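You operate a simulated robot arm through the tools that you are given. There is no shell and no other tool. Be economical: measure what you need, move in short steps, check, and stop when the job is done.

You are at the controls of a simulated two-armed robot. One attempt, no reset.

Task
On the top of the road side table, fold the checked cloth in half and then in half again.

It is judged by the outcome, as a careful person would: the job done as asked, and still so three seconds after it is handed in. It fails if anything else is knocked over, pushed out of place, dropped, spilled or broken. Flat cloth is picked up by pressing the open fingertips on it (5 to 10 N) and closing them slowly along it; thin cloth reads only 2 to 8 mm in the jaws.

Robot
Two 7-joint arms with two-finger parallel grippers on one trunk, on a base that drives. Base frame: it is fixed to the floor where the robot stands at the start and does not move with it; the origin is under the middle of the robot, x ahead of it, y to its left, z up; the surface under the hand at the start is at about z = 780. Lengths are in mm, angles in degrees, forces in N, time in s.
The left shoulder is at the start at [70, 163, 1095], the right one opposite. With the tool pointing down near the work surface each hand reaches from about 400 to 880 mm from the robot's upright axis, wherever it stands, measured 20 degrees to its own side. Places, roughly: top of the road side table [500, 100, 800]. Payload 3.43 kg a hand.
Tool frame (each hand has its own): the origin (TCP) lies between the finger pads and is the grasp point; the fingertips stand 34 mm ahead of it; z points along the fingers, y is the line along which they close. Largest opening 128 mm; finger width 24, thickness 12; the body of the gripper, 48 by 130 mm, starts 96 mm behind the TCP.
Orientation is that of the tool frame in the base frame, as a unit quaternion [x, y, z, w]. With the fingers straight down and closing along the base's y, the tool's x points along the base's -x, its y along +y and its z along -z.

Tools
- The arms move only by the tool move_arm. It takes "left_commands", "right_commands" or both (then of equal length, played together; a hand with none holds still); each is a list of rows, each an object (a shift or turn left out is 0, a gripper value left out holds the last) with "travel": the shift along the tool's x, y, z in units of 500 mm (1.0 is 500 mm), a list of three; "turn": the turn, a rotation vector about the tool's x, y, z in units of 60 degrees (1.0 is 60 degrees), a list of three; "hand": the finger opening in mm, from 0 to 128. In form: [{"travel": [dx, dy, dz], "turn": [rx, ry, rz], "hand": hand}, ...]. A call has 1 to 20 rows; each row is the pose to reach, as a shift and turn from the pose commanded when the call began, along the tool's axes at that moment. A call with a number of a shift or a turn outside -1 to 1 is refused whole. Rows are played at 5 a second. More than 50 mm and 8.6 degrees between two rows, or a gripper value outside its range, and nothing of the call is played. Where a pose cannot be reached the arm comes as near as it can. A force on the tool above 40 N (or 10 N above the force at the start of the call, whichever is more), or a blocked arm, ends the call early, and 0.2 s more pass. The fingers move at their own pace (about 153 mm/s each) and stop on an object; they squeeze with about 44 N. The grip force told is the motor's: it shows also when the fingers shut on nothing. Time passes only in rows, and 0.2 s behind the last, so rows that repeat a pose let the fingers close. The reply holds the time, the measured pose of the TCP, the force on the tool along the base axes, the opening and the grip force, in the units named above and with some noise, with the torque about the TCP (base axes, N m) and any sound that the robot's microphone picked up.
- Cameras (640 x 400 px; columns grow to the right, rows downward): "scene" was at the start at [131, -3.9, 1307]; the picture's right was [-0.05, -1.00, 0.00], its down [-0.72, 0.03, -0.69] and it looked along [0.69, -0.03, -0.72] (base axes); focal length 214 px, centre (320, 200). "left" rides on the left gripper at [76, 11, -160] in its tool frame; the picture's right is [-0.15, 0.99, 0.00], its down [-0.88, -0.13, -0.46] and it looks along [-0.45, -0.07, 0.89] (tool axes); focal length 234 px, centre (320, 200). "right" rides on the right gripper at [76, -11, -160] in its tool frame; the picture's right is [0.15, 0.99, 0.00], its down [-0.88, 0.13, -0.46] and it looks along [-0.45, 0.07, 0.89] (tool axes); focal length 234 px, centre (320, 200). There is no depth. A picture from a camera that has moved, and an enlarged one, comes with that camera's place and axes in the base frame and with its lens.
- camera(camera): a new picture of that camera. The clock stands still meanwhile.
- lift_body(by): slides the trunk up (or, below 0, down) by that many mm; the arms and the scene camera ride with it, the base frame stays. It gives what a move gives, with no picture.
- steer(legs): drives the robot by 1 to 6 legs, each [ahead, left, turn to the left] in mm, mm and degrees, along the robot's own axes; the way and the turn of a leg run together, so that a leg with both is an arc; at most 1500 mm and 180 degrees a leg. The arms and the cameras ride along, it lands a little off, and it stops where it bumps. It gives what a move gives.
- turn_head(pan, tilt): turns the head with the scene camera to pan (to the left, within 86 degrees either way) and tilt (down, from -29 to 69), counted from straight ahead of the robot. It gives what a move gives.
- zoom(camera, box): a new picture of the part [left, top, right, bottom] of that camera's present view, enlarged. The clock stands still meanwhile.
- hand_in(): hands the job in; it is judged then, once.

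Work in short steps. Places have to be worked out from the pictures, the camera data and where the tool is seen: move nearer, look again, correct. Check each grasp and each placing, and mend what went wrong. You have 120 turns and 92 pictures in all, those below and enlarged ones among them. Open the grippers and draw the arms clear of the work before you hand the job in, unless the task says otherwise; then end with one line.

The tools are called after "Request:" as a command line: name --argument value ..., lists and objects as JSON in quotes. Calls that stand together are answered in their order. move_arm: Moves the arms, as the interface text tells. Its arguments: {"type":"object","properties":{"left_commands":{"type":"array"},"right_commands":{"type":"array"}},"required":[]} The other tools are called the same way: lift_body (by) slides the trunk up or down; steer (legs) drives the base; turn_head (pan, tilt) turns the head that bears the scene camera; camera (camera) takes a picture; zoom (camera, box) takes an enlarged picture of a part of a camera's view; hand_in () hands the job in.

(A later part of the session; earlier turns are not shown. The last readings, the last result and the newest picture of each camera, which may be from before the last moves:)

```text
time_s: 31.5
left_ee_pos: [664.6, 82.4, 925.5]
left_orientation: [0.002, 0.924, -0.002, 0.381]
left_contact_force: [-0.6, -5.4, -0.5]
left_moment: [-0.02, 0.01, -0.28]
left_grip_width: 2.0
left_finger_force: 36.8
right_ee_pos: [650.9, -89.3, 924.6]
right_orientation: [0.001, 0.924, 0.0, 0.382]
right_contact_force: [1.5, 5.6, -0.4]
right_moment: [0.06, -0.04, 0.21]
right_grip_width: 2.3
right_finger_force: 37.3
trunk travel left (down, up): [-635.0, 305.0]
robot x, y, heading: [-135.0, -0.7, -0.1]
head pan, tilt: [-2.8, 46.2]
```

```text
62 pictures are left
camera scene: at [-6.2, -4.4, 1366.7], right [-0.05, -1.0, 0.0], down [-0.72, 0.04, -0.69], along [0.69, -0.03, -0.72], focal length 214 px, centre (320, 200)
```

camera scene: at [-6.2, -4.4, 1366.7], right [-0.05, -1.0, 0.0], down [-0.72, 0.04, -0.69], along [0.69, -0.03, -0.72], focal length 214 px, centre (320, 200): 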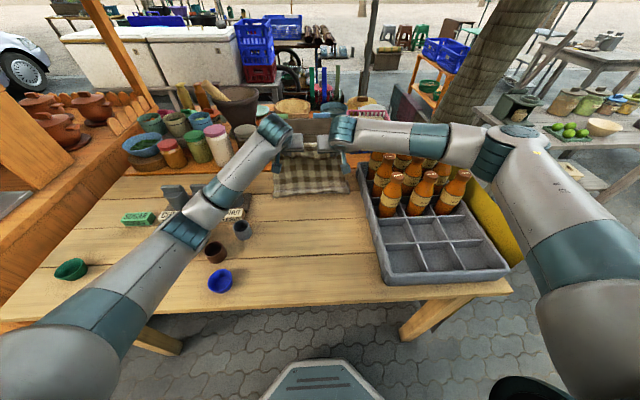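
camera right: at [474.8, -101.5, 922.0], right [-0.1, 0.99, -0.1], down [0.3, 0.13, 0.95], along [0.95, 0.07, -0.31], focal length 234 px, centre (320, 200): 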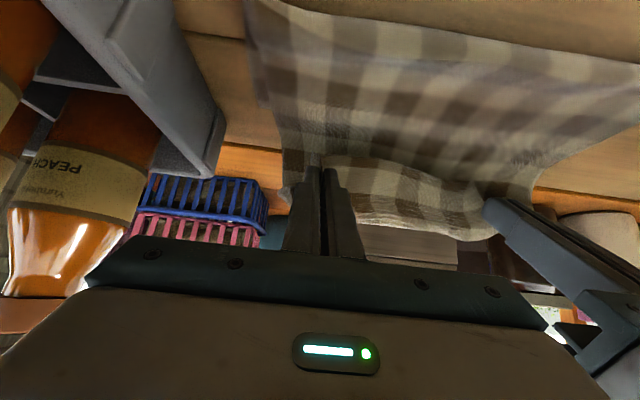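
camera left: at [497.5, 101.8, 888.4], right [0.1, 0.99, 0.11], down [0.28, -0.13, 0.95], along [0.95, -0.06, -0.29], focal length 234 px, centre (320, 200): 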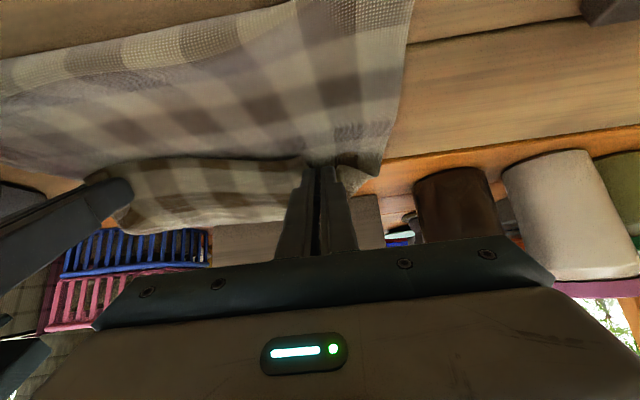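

The robot sprang back to its place and everything looks upright. I'll raise the trunk another 60 mm, then lower the hands by the same amount, so the elbows end up well above the objects.

Request:
lift_body --by 60

Request:
move_arm --left_commands '[{"travel": [0.03, 0, 0.03]}, {"travel": [0.06, 0, 0.06]}, {"travel": [0.09, 0, 0.09]}, {"travel": [0.12, 0, 0.12]}, {"travel": [0.12, 0, 0.12]}]' --right_commands '[{"travel": [0.03, 0, 0.03]}, {"travel": [0.06, 0, 0.06]}, {"travel": [0.09, 0, 0.09]}, {"travel": [0.12, 0, 0.12]}, {"travel": [0.12, 0, 0.12]}]'

Request:
camera --camera "scene"

```text
time_s: 32.5
left_ee_pos: [664.0, 82.7, 985.8]
left_orientation: [0.0, 0.924, 0.0, 0.382]
left_contact_force: [-1.0, -6.0, -0.3]
left_moment: [-0.02, 0.02, -0.24]
left_grip_width: 2.3
left_finger_force: 37.0
right_ee_pos: [650.6, -89.0, 986.5]
right_orientation: [0.001, 0.924, 0.0, 0.382]
right_contact_force: [-0.1, 5.5, -0.2]
right_moment: [0.09, 0.02, 0.21]
right_grip_width: 2.9
right_finger_force: 37.7
trunk travel left (down, up): [-695.0, 245.0]
robot x, y, heading: [-138.3, -1.9, -0.3]
head pan, tilt: [-2.8, 46.2]
```

```text
time_s: 33.7
left_ee_pos: [662.7, 83.6, 901.1]
left_orientation: [0.001, 0.924, 0.0, 0.383]
left_contact_force: [-0.8, -5.3, 0.8]
left_moment: [-0.01, 0.06, -0.26]
left_grip_width: 1.9
left_finger_force: 36.9
right_ee_pos: [649.6, -88.6, 901.4]
right_orientation: [0.001, 0.924, -0.001, 0.382]
right_contact_force: [1.0, 5.2, 0.4]
right_moment: [0.09, -0.02, 0.23]
right_grip_width: 2.5
right_finger_force: 37.3
trunk travel left (down, up): [-695.0, 245.0]
robot x, y, heading: [-141.0, 2.5, -0.1]
head pan, tilt: [-2.8, 46.2]
```

```text
61 pictures are left
camera scene: at [-7.9, -4.0, 1427.0], right [-0.05, -1.0, 0.0], down [-0.72, 0.04, -0.69], along [0.69, -0.03, -0.72], focal length 214 px, centre (320, 200)
```

scene: 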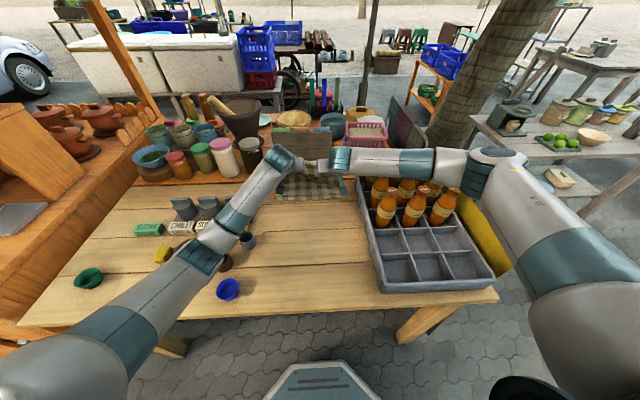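

The trunk is 120 mm up and the scene is undisturbed. Reducing the finger tilt to 20° lifts the wrists further from the bottles, so I'll do that while lowering the tips to about 20 mm above the table.

Request:
move_arm --left_commands '[{"travel": [0.02, 0, 0.029], "turn": [0, 0.104, 0]}, {"travel": [0.04, 0, 0.058], "turn": [0, 0.208, 0]}, {"travel": [0.06, 0, 0.087], "turn": [0, 0.312, 0]}, {"travel": [0.08, 0, 0.115], "turn": [0, 0.417, 0]}, {"travel": [0.08, 0, 0.115], "turn": [0, 0.417, 0]}]' --right_commands '[{"travel": [0.02, 0, 0.029], "turn": [0, 0.104, 0]}, {"travel": [0.04, 0, 0.058], "turn": [0, 0.208, 0]}, {"travel": [0.06, 0, 0.087], "turn": [0, 0.312, 0]}, {"travel": [0.08, 0, 0.115], "turn": [0, 0.417, 0]}, {"travel": [0.08, 0, 0.115], "turn": [0, 0.417, 0]}]'

Request:
camera --camera "scene"

Request:
camera --camera "left"

Request:
camera --camera "right"

```text
time_s: 34.9
left_ee_pos: [674.3, 82.1, 834.0]
left_orientation: [0.001, 0.985, 0.0, 0.173]
left_contact_force: [-2.6, -4.6, 0.9]
left_moment: [-0.13, 0.01, -0.2]
left_grip_width: 1.9
left_finger_force: 36.7
right_ee_pos: [662.0, -89.0, 833.6]
right_orientation: [0.001, 0.985, 0.0, 0.173]
right_contact_force: [1.0, 5.3, 0.0]
right_moment: [0.13, -0.02, 0.17]
right_grip_width: 2.6
right_finger_force: 37.5
trunk travel left (down, up): [-695.0, 245.0]
robot x, y, heading: [-138.8, -0.9, 0.1]
head pan, tilt: [-2.8, 46.2]
```

```text
60 pictures are left
camera scene: at [-8.4, -4.1, 1427.1], right [-0.05, -1.0, 0.0], down [-0.72, 0.04, -0.69], along [0.69, -0.03, -0.72], focal length 214 px, centre (320, 200)
```

scene: 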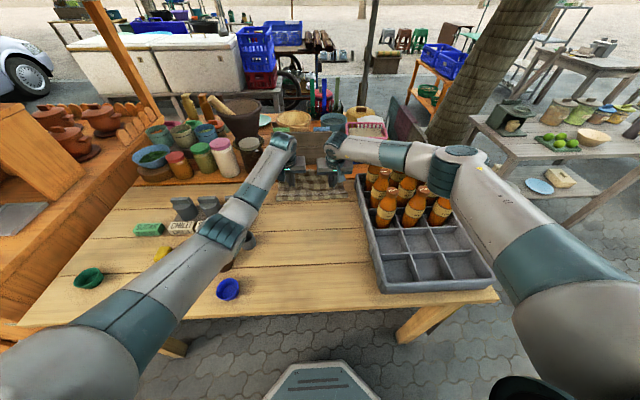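

```text
59 pictures are left
camera left: at [550.0, 94.4, 958.5], right [0.14, 0.99, 0.05], down [0.67, -0.13, 0.73], along [0.73, -0.07, -0.68], focal length 234 px, centre (320, 200)
```

left: 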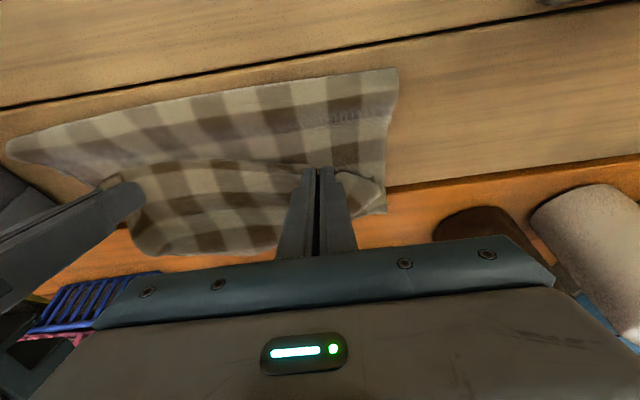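

```text
58 pictures are left
camera right: at [536.0, -99.3, 957.6], right [-0.14, 0.99, -0.05], down [0.67, 0.13, 0.73], along [0.73, 0.07, -0.68], focal length 234 px, centre (320, 200)
```

right: 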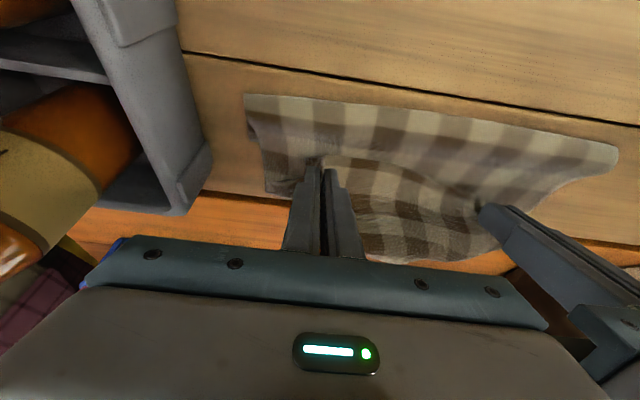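

No contact this time, but the cloth seems to have been pulled forward during the lift: crease near x≈617, far corner near x≈773. I'll zoom in to understand its layout before releasing.

Request:
zoom --camera "scene" --box '[240, 120, 400, 220]'

Request:
zoom --camera "left" --box '[0, 50, 420, 280]'

```text
4.00 times, centred on (320, 170) of scene
camera zoom: at [-8.4, -4.1, 1427.1], right [-0.05, -1.0, 0.0], down [-0.72, 0.04, -0.69], along [0.69, -0.03, -0.72], focal length 858 px, centre (320, 320)
```

zoom: 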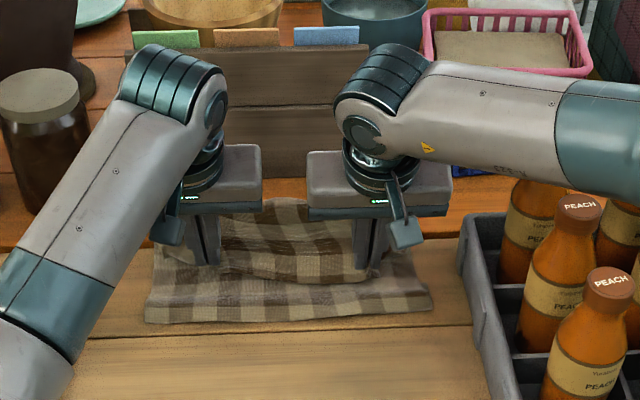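

```text
1.52 times, centred on (210, 165) of left
camera zoom: at [550.0, 94.4, 958.5], right [0.14, 0.99, 0.05], down [0.67, -0.13, 0.73], along [0.73, -0.07, -0.68], focal length 357 px, centre (488, 253)
```

zoom: 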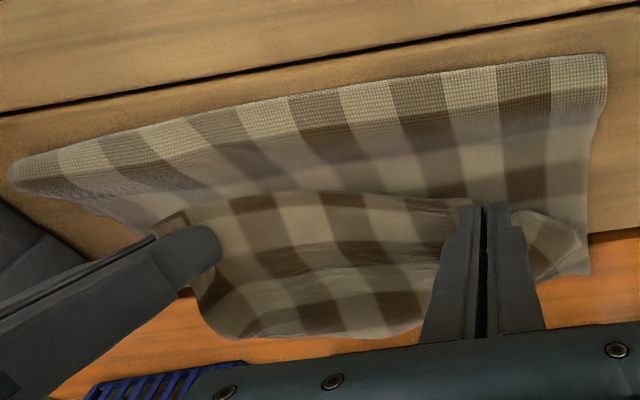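

The bottom layer slid about 130 mm forward and now hangs over the back edge of the table. I still hold the near edge, so I'll carry it back toward the robot and lay the cloth out flat again, which drags it back into place. Then I'll refold with the trunk raised.

Request:
move_arm --left_commands '[{"travel": [0.01, 0, -0.089], "turn": [0, 0.083, 0]}, {"travel": [0.03, 0, -0.181], "turn": [0, 0.167, 0]}, {"travel": [0.062, 0, -0.268], "turn": [0, 0.25, 0]}, {"travel": [0.111, 0, -0.338], "turn": [0, 0.333, 0]}, {"travel": [0.179, 0, -0.385], "turn": [0, 0.333, 0]}, {"travel": [0.271, 0, -0.397], "turn": [0, 0.333, 0]}, {"travel": [0.363, 0, -0.377], "turn": [0, 0.333, 0]}, {"travel": [0.449, 0, -0.344], "turn": [0, 0.333, 0]}, {"travel": [0.532, 0, -0.321], "turn": [0, 0.333, 0]}, {"travel": [0.618, 0, -0.321], "turn": [0, 0.333, 0]}, {"travel": [0.682, 0, -0.301], "turn": [0, 0.333, 0]}, {"travel": [0.714, 0, -0.26], "turn": [0, 0.333, 0]}, {"travel": [0.721, 0, -0.241], "turn": [0, 0.333, 0]}, {"travel": [0.721, 0, -0.241], "turn": [0, 0.333, 0]}]' --right_commands '[{"travel": [0.01, 0, -0.089], "turn": [0, 0.083, 0]}, {"travel": [0.03, 0, -0.181], "turn": [0, 0.167, 0]}, {"travel": [0.062, 0, -0.268], "turn": [0, 0.25, 0]}, {"travel": [0.111, 0, -0.338], "turn": [0, 0.333, 0]}, {"travel": [0.179, 0, -0.385], "turn": [0, 0.333, 0]}, {"travel": [0.271, 0, -0.397], "turn": [0, 0.333, 0]}, {"travel": [0.363, 0, -0.377], "turn": [0, 0.333, 0]}, {"travel": [0.449, 0, -0.344], "turn": [0, 0.333, 0]}, {"travel": [0.532, 0, -0.321], "turn": [0, 0.333, 0]}, {"travel": [0.618, 0, -0.321], "turn": [0, 0.333, 0]}, {"travel": [0.682, 0, -0.301], "turn": [0, 0.333, 0]}, {"travel": [0.714, 0, -0.26], "turn": [0, 0.333, 0]}, {"travel": [0.721, 0, -0.241], "turn": [0, 0.333, 0]}, {"travel": [0.721, 0, -0.241], "turn": [0, 0.333, 0]}]'

Request:
camera --camera "scene"

Request:
camera --camera "left"

```text
time_s: 37.9
left_ee_pos: [296.8, 81.7, 825.0]
left_orientation: [0.001, 1.0, 0.0, 0.0]
left_contact_force: [-0.9, -4.7, -0.4]
left_moment: [-0.18, 0.02, -0.16]
left_grip_width: 1.9
left_finger_force: 36.8
right_ee_pos: [282.5, -89.3, 823.4]
right_orientation: [0.002, 1.0, 0.001, 0.0]
right_contact_force: [1.1, 4.8, -0.6]
right_moment: [0.14, 0.0, 0.08]
right_grip_width: 2.9
right_finger_force: 37.0
trunk travel left (down, up): [-695.0, 245.0]
robot x, y, heading: [-140.2, -0.5, -0.0]
head pan, tilt: [-2.8, 46.2]
```

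```text
55 pictures are left
camera scene: at [-7.7, -4.0, 1427.0], right [-0.05, -1.0, 0.0], down [-0.72, 0.04, -0.69], along [0.69, -0.03, -0.72], focal length 214 px, centre (320, 200)
```

scene: 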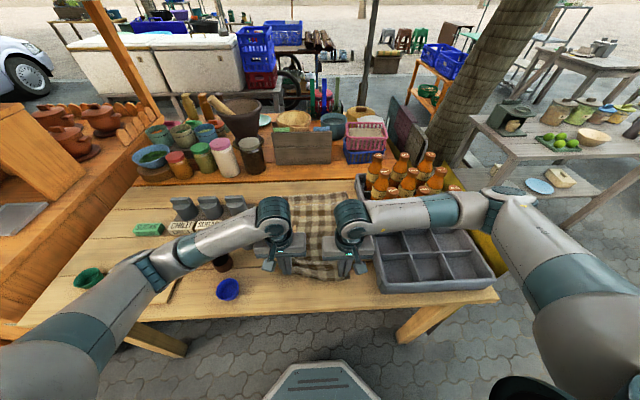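

```text
54 pictures are left
camera left: at [221.7, 94.1, 984.4], right [0.15, 0.99, 0.0], down [0.88, -0.13, 0.46], along [0.45, -0.07, -0.89], focal length 234 px, centre (320, 200)
```

left: 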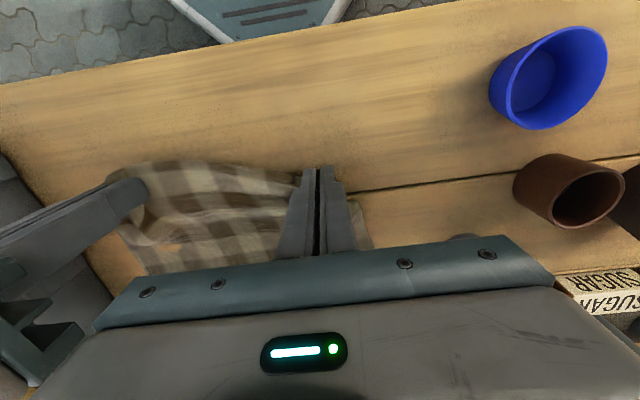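

The cloth is back and still held. Its far edge now shows near x≈660. I'll raise the near edge along an arc to the midpoint without tilting, then measure the far corners before landing.

Request:
move_arm --left_commands '[{"travel": [-0.012, 0, -0.074]}, {"travel": [-0.042, 0, -0.15]}, {"travel": [-0.088, 0, -0.216]}, {"travel": [-0.148, 0, -0.272]}, {"travel": [-0.22, 0, -0.312]}, {"travel": [-0.298, 0, -0.334]}, {"travel": [-0.36, 0, -0.34]}, {"travel": [-0.36, 0, -0.34]}]' --right_commands '[{"travel": [-0.012, 0, -0.074]}, {"travel": [-0.042, 0, -0.15]}, {"travel": [-0.088, 0, -0.216]}, {"travel": [-0.148, 0, -0.272]}, {"travel": [-0.22, 0, -0.312]}, {"travel": [-0.298, 0, -0.334]}, {"travel": [-0.36, 0, -0.34]}, {"travel": [-0.36, 0, -0.34]}]'

Request:
camera --camera "scene"

Request:
camera --camera "left"

Request:
camera --camera "right"

```text
time_s: 39.7
left_ee_pos: [474.6, 83.1, 994.2]
left_orientation: [0.0, 1.0, 0.0, 0.0]
left_contact_force: [-0.6, -5.4, 0.6]
left_moment: [-0.18, 0.02, -0.1]
left_grip_width: 2.1
left_finger_force: 36.5
right_ee_pos: [464.8, -89.7, 993.3]
right_orientation: [0.001, 1.0, 0.0, 0.0]
right_contact_force: [0.5, 4.9, -0.2]
right_moment: [0.15, -0.06, 0.1]
right_grip_width: 2.6
right_finger_force: 37.1
trunk travel left (down, up): [-695.0, 245.0]
robot x, y, heading: [-138.5, 3.4, 0.0]
head pan, tilt: [-2.8, 46.2]
```

```text
53 pictures are left
camera scene: at [-8.3, -4.0, 1427.1], right [-0.05, -1.0, 0.0], down [-0.72, 0.04, -0.69], along [0.69, -0.03, -0.72], focal length 214 px, centre (320, 200)
```

scene: 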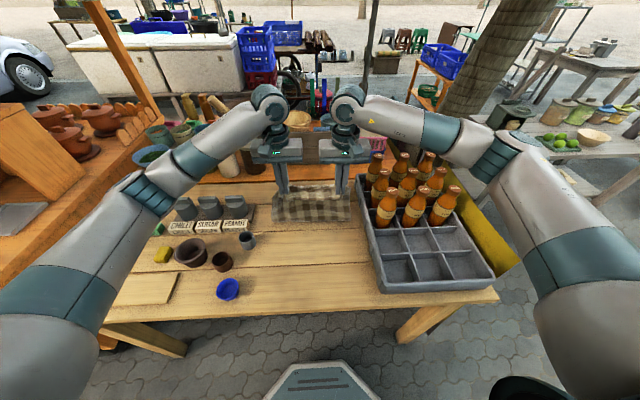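

```text
52 pictures are left
camera left: at [399.9, 94.5, 1152.6], right [0.15, 0.99, 0.0], down [0.88, -0.13, 0.46], along [0.45, -0.07, -0.89], focal length 234 px, centre (320, 200)
```

left: 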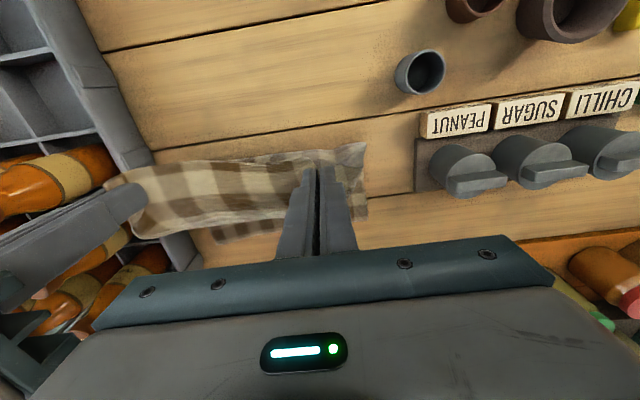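

```text
51 pictures are left
camera right: at [388.4, -100.7, 1152.7], right [-0.14, 0.99, 0.0], down [0.88, 0.13, 0.46], along [0.45, 0.07, -0.89], focal length 234 px, centre (320, 200)
```

right: 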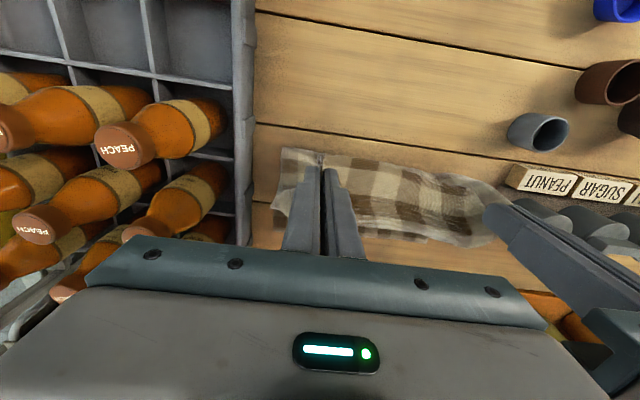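

All objects look in place. I'll zoom on the cloth to find its far edge.

Request:
zoom --camera "scene" --box '[240, 130, 400, 230]'

```text
4.00 times, centred on (320, 180) of scene
camera zoom: at [-8.3, -4.0, 1427.1], right [-0.05, -1.0, 0.0], down [-0.72, 0.04, -0.69], along [0.69, -0.03, -0.72], focal length 858 px, centre (320, 280)
```

zoom: 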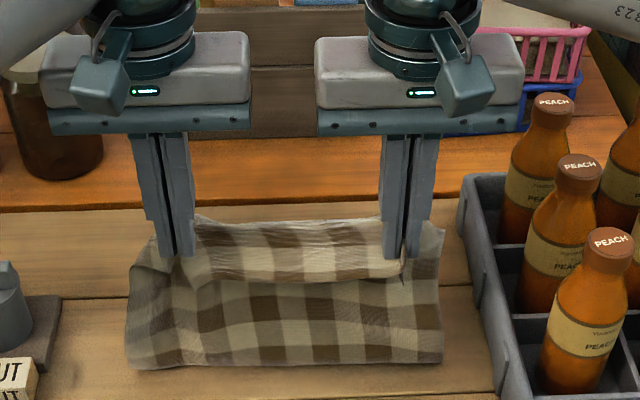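

The far edge now appears to be around x≈640, and the layout before had slack, so the crease would land too far forward. I'll lay the near edge back down lower and further toward the robot (x≈255) to pull the cloth straight before refolding.

Request:
move_arm --left_commands '[{"travel": [0.08, 0, 0.01]}, {"travel": [0.16, 0, 0.04]}, {"travel": [0.236, 0, 0.09]}, {"travel": [0.3, 0, 0.16]}, {"travel": [0.35, 0, 0.236]}, {"travel": [0.38, 0, 0.3]}, {"travel": [0.4, 0, 0.33]}, {"travel": [0.416, 0, 0.334]}, {"travel": [0.43, 0, 0.334]}, {"travel": [0.43, 0, 0.334]}]' --right_commands '[{"travel": [0.08, 0, 0.01]}, {"travel": [0.16, 0, 0.04]}, {"travel": [0.236, 0, 0.09]}, {"travel": [0.3, 0, 0.16]}, {"travel": [0.35, 0, 0.236]}, {"travel": [0.38, 0, 0.3]}, {"travel": [0.4, 0, 0.33]}, {"travel": [0.416, 0, 0.334]}, {"travel": [0.43, 0, 0.334]}, {"travel": [0.43, 0, 0.334]}]'

Request:
zoom --camera "scene" --box '[220, 160, 420, 285]'

Request:
camera --camera "right"

```text
time_s: 41.9
left_ee_pos: [259.3, 84.4, 824.2]
left_orientation: [0.001, 1.0, 0.0, 0.0]
left_contact_force: [-1.0, -4.1, -0.1]
left_moment: [-0.14, 0.0, -0.16]
left_grip_width: 2.0
left_finger_force: 36.3
right_ee_pos: [246.4, -88.0, 827.0]
right_orientation: [0.001, 1.0, 0.001, 0.0]
right_contact_force: [0.5, 4.2, -0.1]
right_moment: [0.14, -0.04, 0.05]
right_grip_width: 2.8
right_finger_force: 37.4
trunk travel left (down, up): [-695.0, 245.0]
robot x, y, heading: [-139.7, 1.1, -0.3]
head pan, tilt: [-2.8, 46.2]
```

```text
3.20 times, centred on (320, 222) of scene
camera zoom: at [-7.3, -4.1, 1426.9], right [-0.05, -1.0, 0.0], down [-0.72, 0.04, -0.69], along [0.69, -0.03, -0.72], focal length 686 px, centre (320, 128)
```

zoom: 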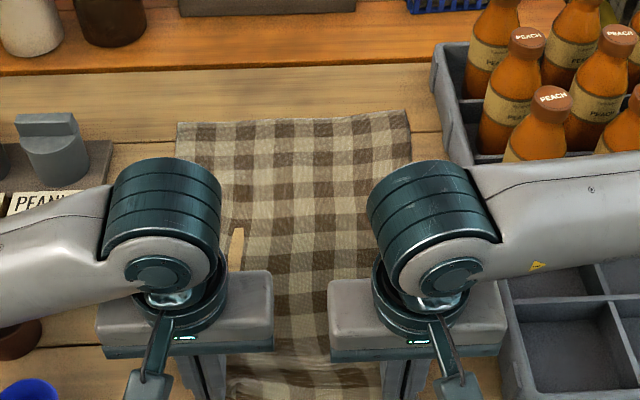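

```text
48 pictures are left
camera right: at [170.9, -99.2, 986.4], right [-0.14, 0.99, 0.0], down [0.88, 0.13, 0.46], along [0.45, 0.07, -0.89], focal length 234 px, centre (320, 200)
```

right: 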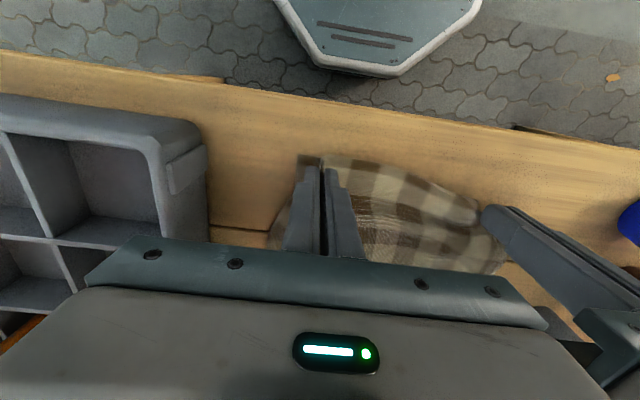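

The far edge now lies at x≈631 left and ≈641 right, with the cloth lying nearly straight back to the hands. I'll fold in one continuous arc to those edges with a small final tilt, ending about 8 mm above the table.

Request:
move_arm --left_commands '[{"travel": [-0.012, 0, -0.068]}, {"travel": [-0.04, 0, -0.144]}, {"travel": [-0.082, 0, -0.212]}, {"travel": [-0.144, 0, -0.268]}, {"travel": [-0.212, 0, -0.31]}, {"travel": [-0.29, 0, -0.334]}, {"travel": [-0.372, 0, -0.34]}, {"travel": [-0.45, 0, -0.328]}, {"travel": [-0.52, 0, -0.298], "turn": [0, -0.083, 0]}, {"travel": [-0.582, 0, -0.25], "turn": [0, -0.167, 0]}, {"travel": [-0.63, 0, -0.188], "turn": [0, -0.25, 0]}, {"travel": [-0.664, 0, -0.118], "turn": [0, -0.333, 0]}, {"travel": [-0.684, 0, -0.054], "turn": [0, -0.333, 0]}, {"travel": [-0.692, 0, 0.01], "turn": [0, -0.333, 0]}, {"travel": [-0.692, 0, 0.01], "turn": [0, -0.333, 0]}]' --right_commands '[{"travel": [-0.012, 0, -0.074]}, {"travel": [-0.042, 0, -0.154]}, {"travel": [-0.088, 0, -0.226]}, {"travel": [-0.152, 0, -0.286]}, {"travel": [-0.226, 0, -0.33]}, {"travel": [-0.308, 0, -0.356]}, {"travel": [-0.394, 0, -0.362]}, {"travel": [-0.478, 0, -0.35]}, {"travel": [-0.552, 0, -0.318], "turn": [0, -0.083, 0]}, {"travel": [-0.618, 0, -0.266], "turn": [0, -0.167, 0]}, {"travel": [-0.67, 0, -0.204], "turn": [0, -0.25, 0]}, {"travel": [-0.706, 0, -0.126], "turn": [0, -0.333, 0]}, {"travel": [-0.728, 0, -0.058], "turn": [0, -0.333, 0]}, {"travel": [-0.736, 0, 0.01], "turn": [0, -0.333, 0]}, {"travel": [-0.736, 0, 0.01], "turn": [0, -0.333, 0]}]'

Request:
zoom --camera "scene" --box '[220, 120, 420, 245]'

Request:
camera --camera "left"

Request:
camera --camera "right"

```text
time_s: 45.1
left_ee_pos: [606.4, 84.2, 821.6]
left_orientation: [0.001, 0.985, -0.001, 0.173]
left_contact_force: [-0.1, -3.7, -0.1]
left_moment: [-0.11, 0.01, -0.21]
left_grip_width: 1.9
left_finger_force: 36.0
right_ee_pos: [619.3, -88.6, 821.7]
right_orientation: [0.001, 0.985, 0.0, 0.174]
right_contact_force: [-0.6, 3.5, 4.8]
right_moment: [0.12, -0.01, 0.13]
right_grip_width: 2.6
right_finger_force: 37.7
trunk travel left (down, up): [-695.0, 245.0]
robot x, y, heading: [-142.0, -1.2, -0.0]
head pan, tilt: [-2.8, 46.2]
```

```text
3.20 times, centred on (320, 182) of scene
camera zoom: at [-8.0, -3.9, 1427.1], right [-0.05, -1.0, 0.0], down [-0.72, 0.04, -0.69], along [0.69, -0.03, -0.72], focal length 686 px, centre (320, 256)
```

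zoom: 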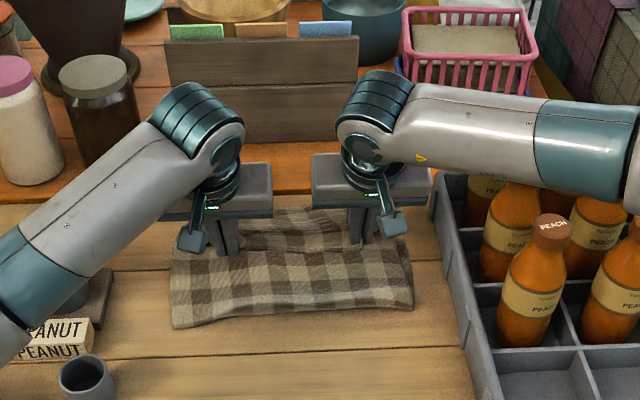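

```text
46 pictures are left
camera left: at [481.6, 96.2, 945.6], right [0.14, 0.99, 0.05], down [0.67, -0.13, 0.73], along [0.73, -0.07, -0.68], focal length 234 px, centre (320, 200)
```

left: 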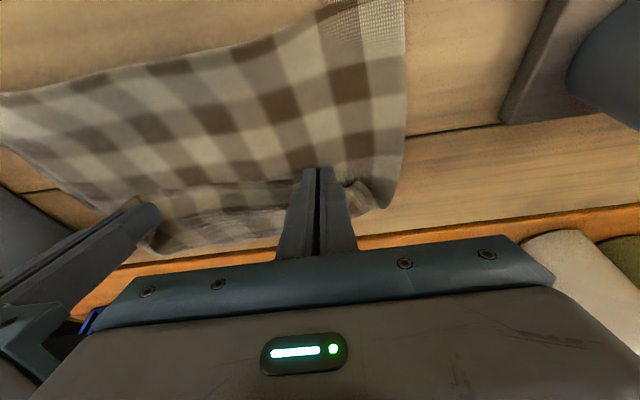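

```text
45 pictures are left
camera right: at [492.6, -99.6, 945.6], right [-0.14, 0.99, -0.05], down [0.67, 0.13, 0.73], along [0.73, 0.07, -0.68], focal length 234 px, centre (320, 200)
```

right: 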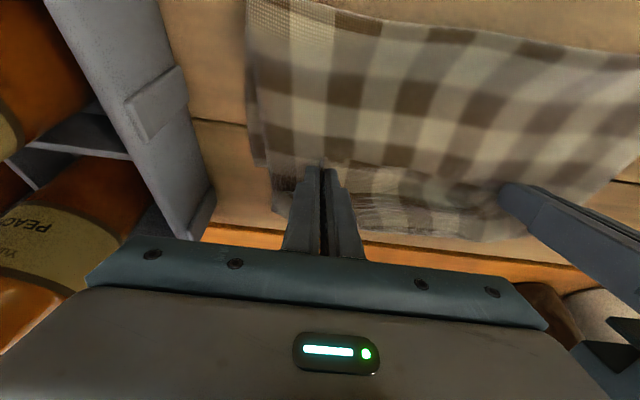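

The bottom layer slid forward about 50 mm, so its edge is at x≈684/696 with the crease at ≈504/524. The top edge is short at ≈634/647. I'll lift slightly, carry it 55 mm forward to match, and set it down.

Request:
move_arm --left_commands '[{"travel": [-0.061, 0, -0.021]}, {"travel": [-0.108, 0, 0.007]}, {"travel": [-0.105, 0, 0.034]}, {"travel": [-0.101, 0, 0.045]}, {"travel": [-0.101, 0, 0.045]}]' --right_commands '[{"travel": [-0.061, 0, -0.021]}, {"travel": [-0.108, 0, 0.007]}, {"travel": [-0.105, 0, 0.034]}, {"travel": [-0.103, 0, 0.0395]}, {"travel": [-0.103, 0, 0.0395]}]'

Request:
zoom --camera "scene" --box '[220, 120, 420, 245]'

Request:
camera --camera "left"

Request:
camera --camera "right"

```text
time_s: 46.3
left_ee_pos: [659.1, 81.8, 817.2]
left_orientation: [0.001, 0.985, 0.001, 0.173]
left_contact_force: [0.2, -2.5, 3.2]
left_moment: [-0.07, 0.0, -0.13]
left_grip_width: 2.0
left_finger_force: 36.2
right_ee_pos: [670.9, -89.0, 821.2]
right_orientation: [0.001, 0.985, -0.001, 0.175]
right_contact_force: [-1.4, 2.7, 5.5]
right_moment: [0.11, 0.09, 0.18]
right_grip_width: 2.9
right_finger_force: 37.9
trunk travel left (down, up): [-695.0, 245.0]
robot x, y, heading: [-140.5, -0.9, -0.0]
head pan, tilt: [-2.8, 46.2]
```

```text
3.20 times, centred on (320, 182) of scene
camera zoom: at [-9.0, -4.0, 1427.2], right [-0.05, -1.0, 0.0], down [-0.72, 0.04, -0.69], along [0.69, -0.03, -0.72], focal length 686 px, centre (320, 256)
```

zoom: 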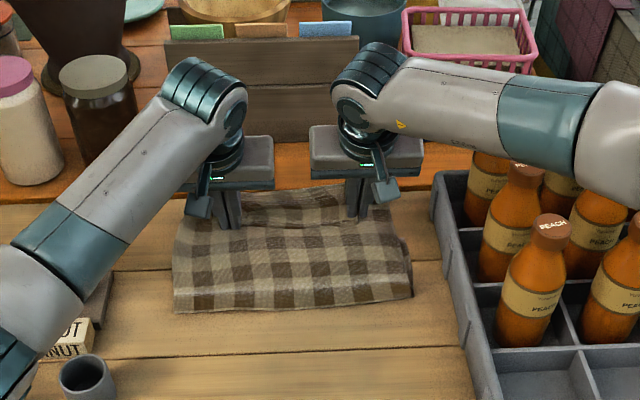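

```text
43 pictures are left
camera left: at [535.7, 94.7, 941.3], right [0.14, 0.99, 0.05], down [0.67, -0.13, 0.73], along [0.73, -0.07, -0.68], focal length 234 px, centre (320, 200)
```

left: 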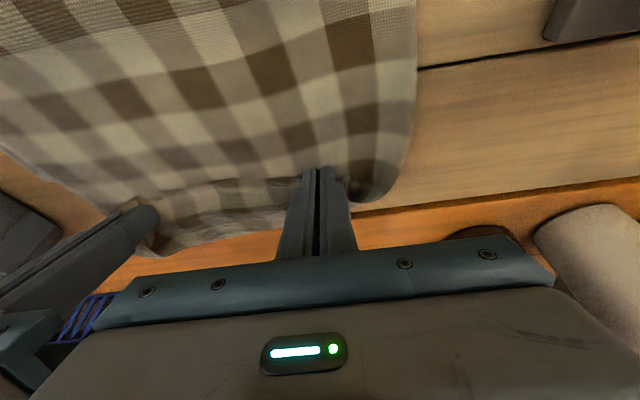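

```text
42 pictures are left
camera right: at [545.6, -99.9, 944.5], right [-0.14, 0.99, -0.05], down [0.67, 0.13, 0.73], along [0.73, 0.07, -0.68], focal length 234 px, centre (320, 200)
```

right: 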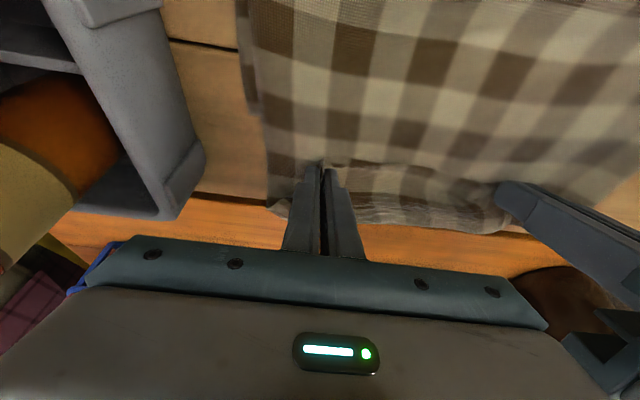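

The crease is now at ≈525/538. What I took for the far edge may instead be a loop of the upper layer bulging ahead of the fingers. I'll lift the held edge 140 mm straight up so I can see the bottom layer.

Request:
move_arm --left_commands '[{"travel": [-0.032, 0, -0.088]}, {"travel": [-0.064, 0, -0.175]}, {"travel": [-0.096, 0, -0.263]}, {"travel": [-0.096, 0, -0.263]}]' --right_commands '[{"travel": [-0.032, 0, -0.088]}, {"travel": [-0.064, 0, -0.175]}, {"travel": [-0.096, 0, -0.263]}, {"travel": [-0.096, 0, -0.263]}]'

Request:
camera --camera "left"

Request:
camera --camera "right"

Request:
zoom --camera "scene" --box '[220, 120, 420, 245]'

```text
time_s: 47.3
left_ee_pos: [661.6, 81.5, 955.9]
left_orientation: [0.001, 0.985, 0.0, 0.173]
left_contact_force: [-0.9, -2.5, -0.3]
left_moment: [-0.03, 0.06, -0.12]
left_grip_width: 1.8
left_finger_force: 35.9
right_ee_pos: [669.3, -86.9, 957.1]
right_orientation: [0.0, 0.985, 0.0, 0.173]
right_contact_force: [0.8, 2.0, -0.6]
right_moment: [0.08, 0.0, 0.14]
right_grip_width: 2.6
right_finger_force: 37.1
trunk travel left (down, up): [-695.0, 245.0]
robot x, y, heading: [-136.8, 2.3, -0.2]
head pan, tilt: [-2.8, 46.2]
```

```text
41 pictures are left
camera left: at [537.3, 94.1, 1081.4], right [0.14, 0.99, 0.05], down [0.67, -0.13, 0.73], along [0.73, -0.07, -0.68], focal length 234 px, centre (320, 200)
```

left: 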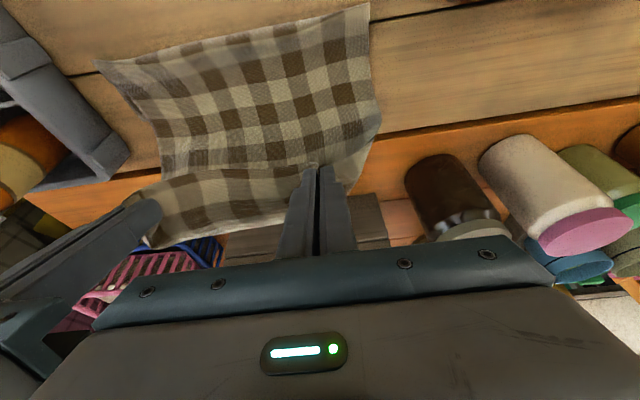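

```text
40 pictures are left
camera right: at [544.2, -97.0, 1081.3], right [-0.14, 0.99, -0.05], down [0.67, 0.13, 0.73], along [0.73, 0.06, -0.68], focal length 234 px, centre (320, 200)
```

right: 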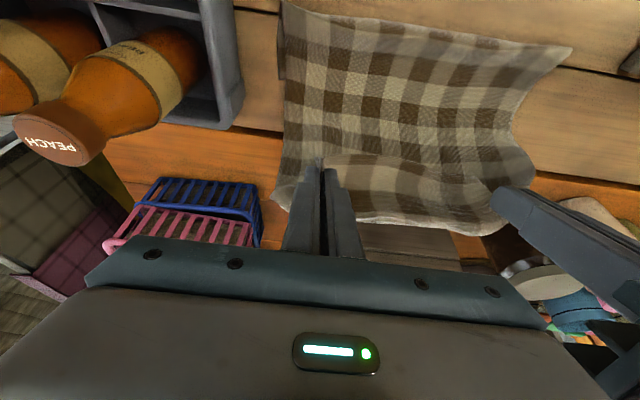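

```text
3.20 times, centred on (320, 182) of scene
camera zoom: at [-6.7, -3.9, 1426.8], right [-0.05, -1.0, 0.0], down [-0.72, 0.04, -0.69], along [0.69, -0.03, -0.72], focal length 686 px, centre (320, 256)
```

zoom: 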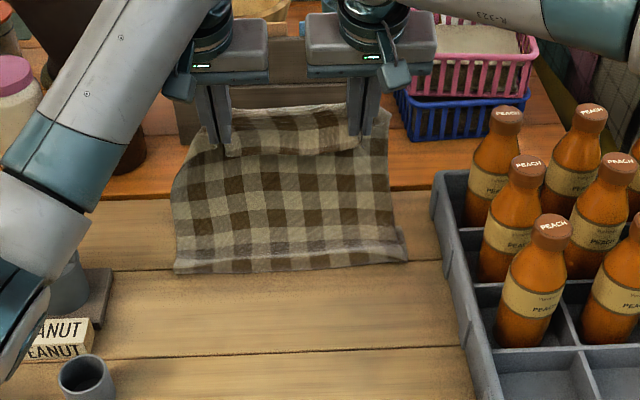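

Lifting rolled the crease forward, and the held edge has a flap turned back toward me: I gripped too far in from the edge, with too little wrist turn. I'll unfold back toward the robot and then pull the cloth straight by driving back a little, to start the fold cleanly.

Request:
move_arm --left_commands '[{"travel": [0.075, 0, -0.027], "turn": [0, 0.083, 0]}, {"travel": [0.15, 0, -0.055], "turn": [0, 0.167, 0]}, {"travel": [0.226, 0, -0.082], "turn": [0, 0.25, 0]}, {"travel": [0.301, 0, -0.109], "turn": [0, 0.333, 0]}, {"travel": [0.379, 0, -0.127], "turn": [0, 0.333, 0]}, {"travel": [0.465, 0, -0.127], "turn": [0, 0.333, 0]}, {"travel": [0.548, 0, -0.103], "turn": [0, 0.333, 0]}, {"travel": [0.625, 0, -0.068], "turn": [0, 0.333, 0]}, {"travel": [0.689, 0, -0.038], "turn": [0, 0.333, 0]}, {"travel": [0.739, 0, -0.018], "turn": [0, 0.333, 0]}, {"travel": [0.785, 0, -0.013], "turn": [0, 0.333, 0]}, {"travel": [0.785, 0, -0.013], "turn": [0, 0.333, 0]}]' --right_commands '[{"travel": [0.075, 0, -0.027], "turn": [0, 0.083, 0]}, {"travel": [0.15, 0, -0.055], "turn": [0, 0.167, 0]}, {"travel": [0.226, 0, -0.082], "turn": [0, 0.25, 0]}, {"travel": [0.301, 0, -0.109], "turn": [0, 0.333, 0]}, {"travel": [0.379, 0, -0.127], "turn": [0, 0.333, 0]}, {"travel": [0.465, 0, -0.127], "turn": [0, 0.333, 0]}, {"travel": [0.548, 0, -0.103], "turn": [0, 0.333, 0]}, {"travel": [0.625, 0, -0.068], "turn": [0, 0.333, 0]}, {"travel": [0.689, 0, -0.038], "turn": [0, 0.333, 0]}, {"travel": [0.739, 0, -0.018], "turn": [0, 0.333, 0]}, {"travel": [0.785, 0, -0.013], "turn": [0, 0.333, 0]}, {"travel": [0.785, 0, -0.013], "turn": [0, 0.333, 0]}]'

Request:
zoom --camera "scene" --box '[220, 150, 420, 275]'

```text
time_s: 49.9
left_ee_pos: [291.1, 83.0, 827.8]
left_orientation: [0.001, 1.0, 0.0, -0.001]
left_contact_force: [-0.2, -3.2, 0.6]
left_moment: [-0.08, 0.0, -0.1]
left_grip_width: 1.8
left_finger_force: 36.1
right_ee_pos: [301.4, -88.1, 832.3]
right_orientation: [0.001, 1.0, -0.001, -0.001]
right_contact_force: [0.1, 3.5, 0.8]
right_moment: [0.12, 0.02, 0.04]
right_grip_width: 2.5
right_finger_force: 36.8
trunk travel left (down, up): [-695.0, 245.0]
robot x, y, heading: [-138.0, 0.3, -0.2]
head pan, tilt: [-2.8, 46.2]
```

```text
3.20 times, centred on (320, 212) of scene
camera zoom: at [-7.1, -3.9, 1426.9], right [-0.05, -1.0, 0.0], down [-0.72, 0.04, -0.69], along [0.69, -0.03, -0.72], focal length 686 px, centre (320, 160)
```

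zoom: 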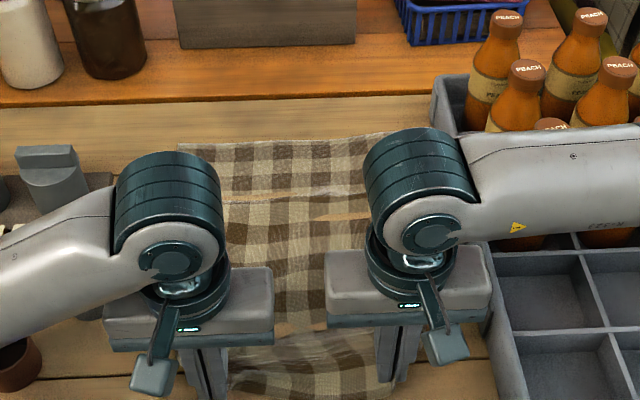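

The far edge is at x≈655, so the bottom layer barely moved. I'll drive back 80 mm while holding the near edge low, which pulls out the wrinkles and brings the cloth nearer.

Request:
steer --legs '[[-80, 0, 0]]'

Request:
zoom --camera "scene" --box '[200, 140, 440, 290]'

Request:
camera --camera "left"

```text
time_s: 51.0
left_ee_pos: [212.5, 83.8, 827.4]
left_orientation: [0.002, 1.0, 0.0, 0.001]
left_contact_force: [0.3, -2.8, -0.1]
left_moment: [-0.09, -0.02, -0.12]
left_grip_width: 2.0
left_finger_force: 36.8
right_ee_pos: [221.4, -89.0, 834.2]
right_orientation: [0.001, 1.0, 0.0, 0.0]
right_contact_force: [-0.4, 3.1, -0.2]
right_moment: [0.12, -0.01, 0.07]
right_grip_width: 2.5
right_finger_force: 37.7
trunk travel left (down, up): [-695.0, 245.0]
robot x, y, heading: [-215.6, 5.3, -0.2]
head pan, tilt: [-2.8, 46.2]
```

```text
2.67 times, centred on (320, 215) of scene
camera zoom: at [-87.3, -3.9, 1427.1], right [-0.05, -1.0, 0.0], down [-0.72, 0.04, -0.69], along [0.69, -0.04, -0.72], focal length 572 px, centre (320, 160)
```

zoom: 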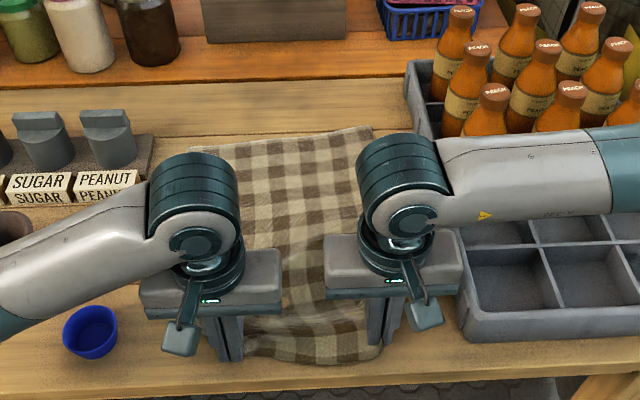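

```text
36 pictures are left
camera left: at [137.2, 95.1, 987.8], right [0.15, 0.99, 0.0], down [0.88, -0.13, 0.46], along [0.45, -0.07, -0.89], focal length 234 px, centre (320, 200)
```

left: 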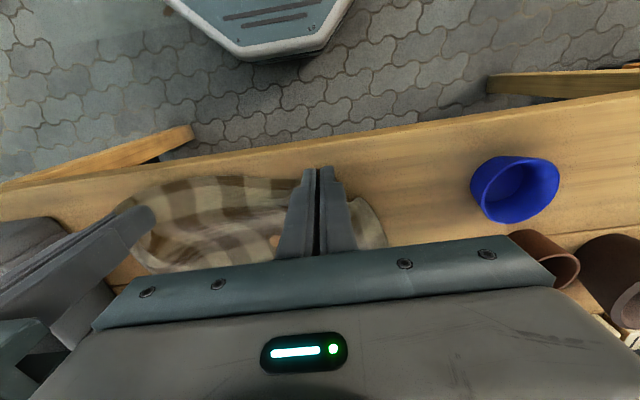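

The cloth followed and is fairly straight, though slightly skewed. I'll lower both hands to the table, open them so the gathers spread out again, then rise and look at the whole cloth.

Request:
move_arm --left_commands '[{"travel": [0, 0, 0.01]}, {"travel": [0, 0, 0.02]}, {"travel": [0, 0, 0.02], "hand": 10}, {"travel": [0, 0, 0.02], "hand": 25}, {"travel": [0, 0, 0.02], "hand": 40}, {"travel": [0, 0, 0.02], "hand": 55}, {"travel": [0, 0, 0.02], "hand": 70}, {"travel": [0, 0, 0.02], "hand": 80}, {"travel": [0, 0, -0.05]}, {"travel": [0, 0, -0.13]}, {"travel": [0, 0, -0.22]}, {"travel": [0, 0, -0.3]}, {"travel": [0, 0.08, -0.36]}, {"travel": [0, 0.16, -0.36]}]' --right_commands '[{"travel": [0, 0, 0.015]}, {"travel": [0, 0, 0.034]}, {"travel": [0, 0, 0.034], "hand": 10}, {"travel": [0, 0, 0.034], "hand": 25}, {"travel": [0, 0, 0.034], "hand": 40}, {"travel": [0, 0, 0.034], "hand": 55}, {"travel": [0, 0, 0.034], "hand": 70}, {"travel": [0, 0, 0.034], "hand": 80}, {"travel": [0, 0, -0.05]}, {"travel": [0, 0, -0.13]}, {"travel": [0, 0, -0.22]}, {"travel": [0, 0, -0.3]}, {"travel": [0, -0.08, -0.36]}, {"travel": [0, -0.16, -0.36]}]'

Request:
camera --camera "scene"

```text
time_s: 54.0
left_ee_pos: [211.2, 163.8, 1008.0]
left_orientation: [0.002, 1.0, 0.0, 0.0]
left_contact_force: [0.4, 0.1, 0.7]
left_moment: [-0.05, -0.04, -0.02]
left_grip_width: 79.9
left_finger_force: 0.1
right_ee_pos: [220.1, -170.1, 1014.3]
right_orientation: [0.001, 1.0, 0.0, 0.0]
right_contact_force: [0.6, 0.9, -0.8]
right_moment: [0.02, -0.03, -0.02]
right_grip_width: 80.0
right_finger_force: 0.1
trunk travel left (down, up): [-695.0, 245.0]
robot x, y, heading: [-219.9, 1.3, -0.5]
head pan, tilt: [-2.8, 46.2]
```

```text
35 pictures are left
camera scene: at [-87.4, -4.0, 1427.1], right [-0.05, -1.0, 0.0], down [-0.72, 0.04, -0.69], along [0.69, -0.04, -0.72], focal length 214 px, centre (320, 200)
```

scene: 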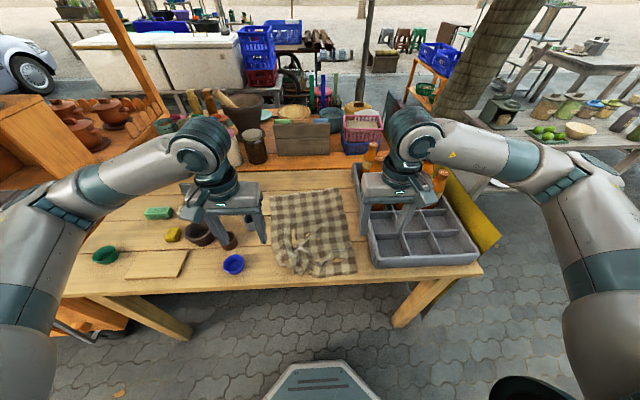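

Request:
zoom --camera "scene" --box '[240, 170, 400, 290]'

```text
3.33 times, centred on (320, 230) of scene
camera zoom: at [-87.4, -4.0, 1427.1], right [-0.05, -1.0, 0.0], down [-0.72, 0.04, -0.69], along [0.69, -0.04, -0.72], focal length 715 px, centre (320, 100)
```

zoom: 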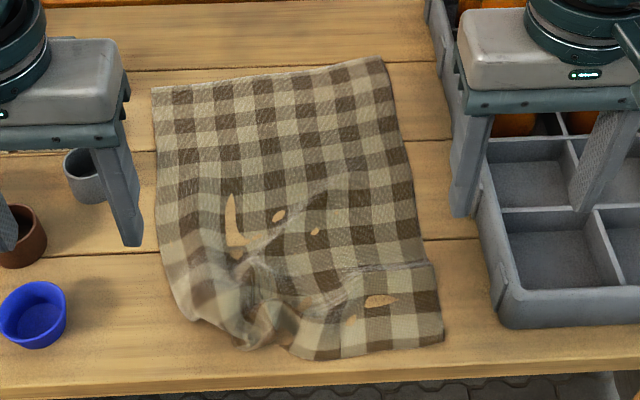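

The near-left part is crumpled and the cloth is turned a few degrees; the other corners are at (565,172), (608,−127) and (211,−139). I'll take a close look with the left camera before smoothing it.

Request:
camera --camera "left"

```text
33 pictures are left
camera left: at [136.8, 175.7, 1167.8], right [0.15, 0.99, 0.0], down [0.88, -0.13, 0.46], along [0.45, -0.07, -0.89], focal length 234 px, centre (320, 200)
```

left: 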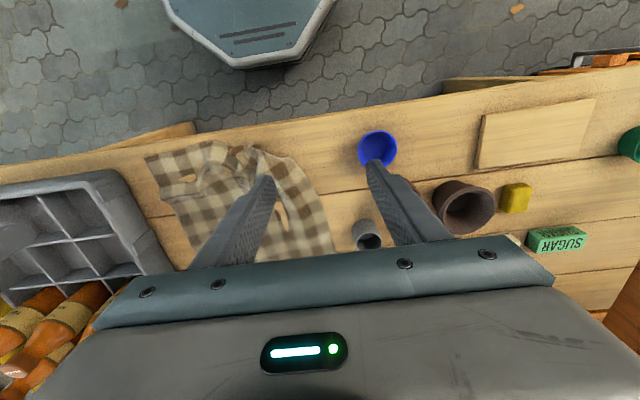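

Request:
zoom --camera "left" --box '[130, 120, 350, 260]'

```text
2.86 times, centred on (240, 190) of left
camera zoom: at [136.8, 175.7, 1167.8], right [0.15, 0.99, 0.0], down [0.88, -0.13, 0.46], along [0.45, -0.07, -0.89], focal length 669 px, centre (549, 229)
```

zoom: 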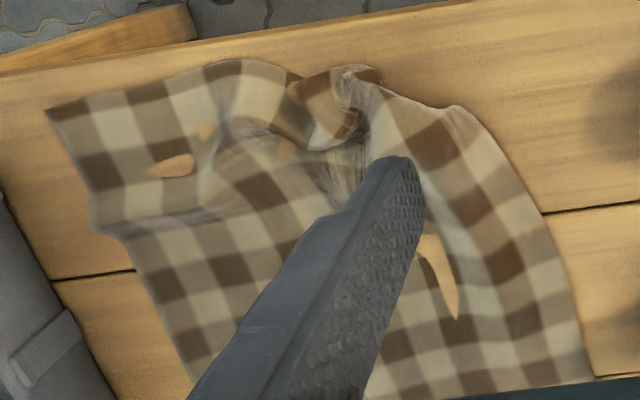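

The gathered cloth was dragged inward when the left fingers opened. I'll smooth it out by pressing lightly with closed left fingertips on the left strip near (260,90) and dragging it outward.

Request:
move_arm --left_commands '[{"travel": [-0.034, -0.05, 0.05], "hand": 0}, {"travel": [-0.068, -0.1, 0.1]}, {"travel": [-0.102, -0.152, 0.16]}, {"travel": [-0.102, -0.152, 0.24]}, {"travel": [-0.102, -0.152, 0.32]}, {"travel": [-0.102, -0.152, 0.36]}, {"travel": [-0.102, -0.152, 0.378]}, {"travel": [-0.102, -0.152, 0.384]}, {"travel": [-0.102, -0.152, 0.384]}]'

```text
time_s: 56.0
left_ee_pos: [262.9, 85.9, 817.2]
left_orientation: [0.001, 1.0, 0.0, 0.001]
left_contact_force: [0.2, 1.5, 13.3]
left_moment: [0.01, 0.13, -0.01]
left_grip_width: 0.0
left_finger_force: 33.5
right_ee_pos: [221.3, -169.0, 1012.7]
right_orientation: [0.002, 1.0, 0.0, 0.0]
right_contact_force: [-0.6, 0.1, -0.2]
right_moment: [0.01, -0.02, -0.01]
right_grip_width: 80.2
right_finger_force: 0.1
trunk travel left (down, up): [-695.0, 245.0]
robot x, y, heading: [-215.0, 0.5, -0.3]
head pan, tilt: [-2.8, 46.2]
```

Contact at 13 N. I'll ease off 1 mm and drag outward 65 mm and a little toward me, then lift and look.

Request:
move_arm --left_commands '[{"travel": [0, 0, -0.002]}, {"travel": [0.008, 0.02, -0.002]}, {"travel": [0.016, 0.04, -0.002]}, {"travel": [0.024, 0.06, -0.002]}, {"travel": [0.032, 0.08, -0.002]}, {"travel": [0.04, 0.1, -0.002]}, {"travel": [0.048, 0.12, -0.002]}, {"travel": [0.056, 0.135, -0.002]}, {"travel": [0.056, 0.135, -0.08]}, {"travel": [0.056, 0.135, -0.18]}, {"travel": [0.056, 0.2, -0.27]}, {"travel": [0.056, 0.28, -0.3]}]'

Request:
zoom --camera "scene" --box '[240, 170, 400, 290]'

```text
refused: row 11 steps farther than a row can; nothing moved
```

```text
3.33 times, centred on (320, 230) of scene
camera zoom: at [-87.1, -3.8, 1427.3], right [-0.05, -1.0, 0.0], down [-0.72, 0.04, -0.69], along [0.69, -0.04, -0.72], focal length 715 px, centre (320, 100)
```

zoom: 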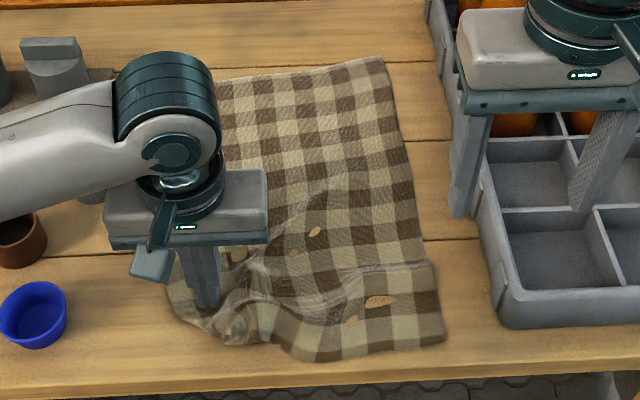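

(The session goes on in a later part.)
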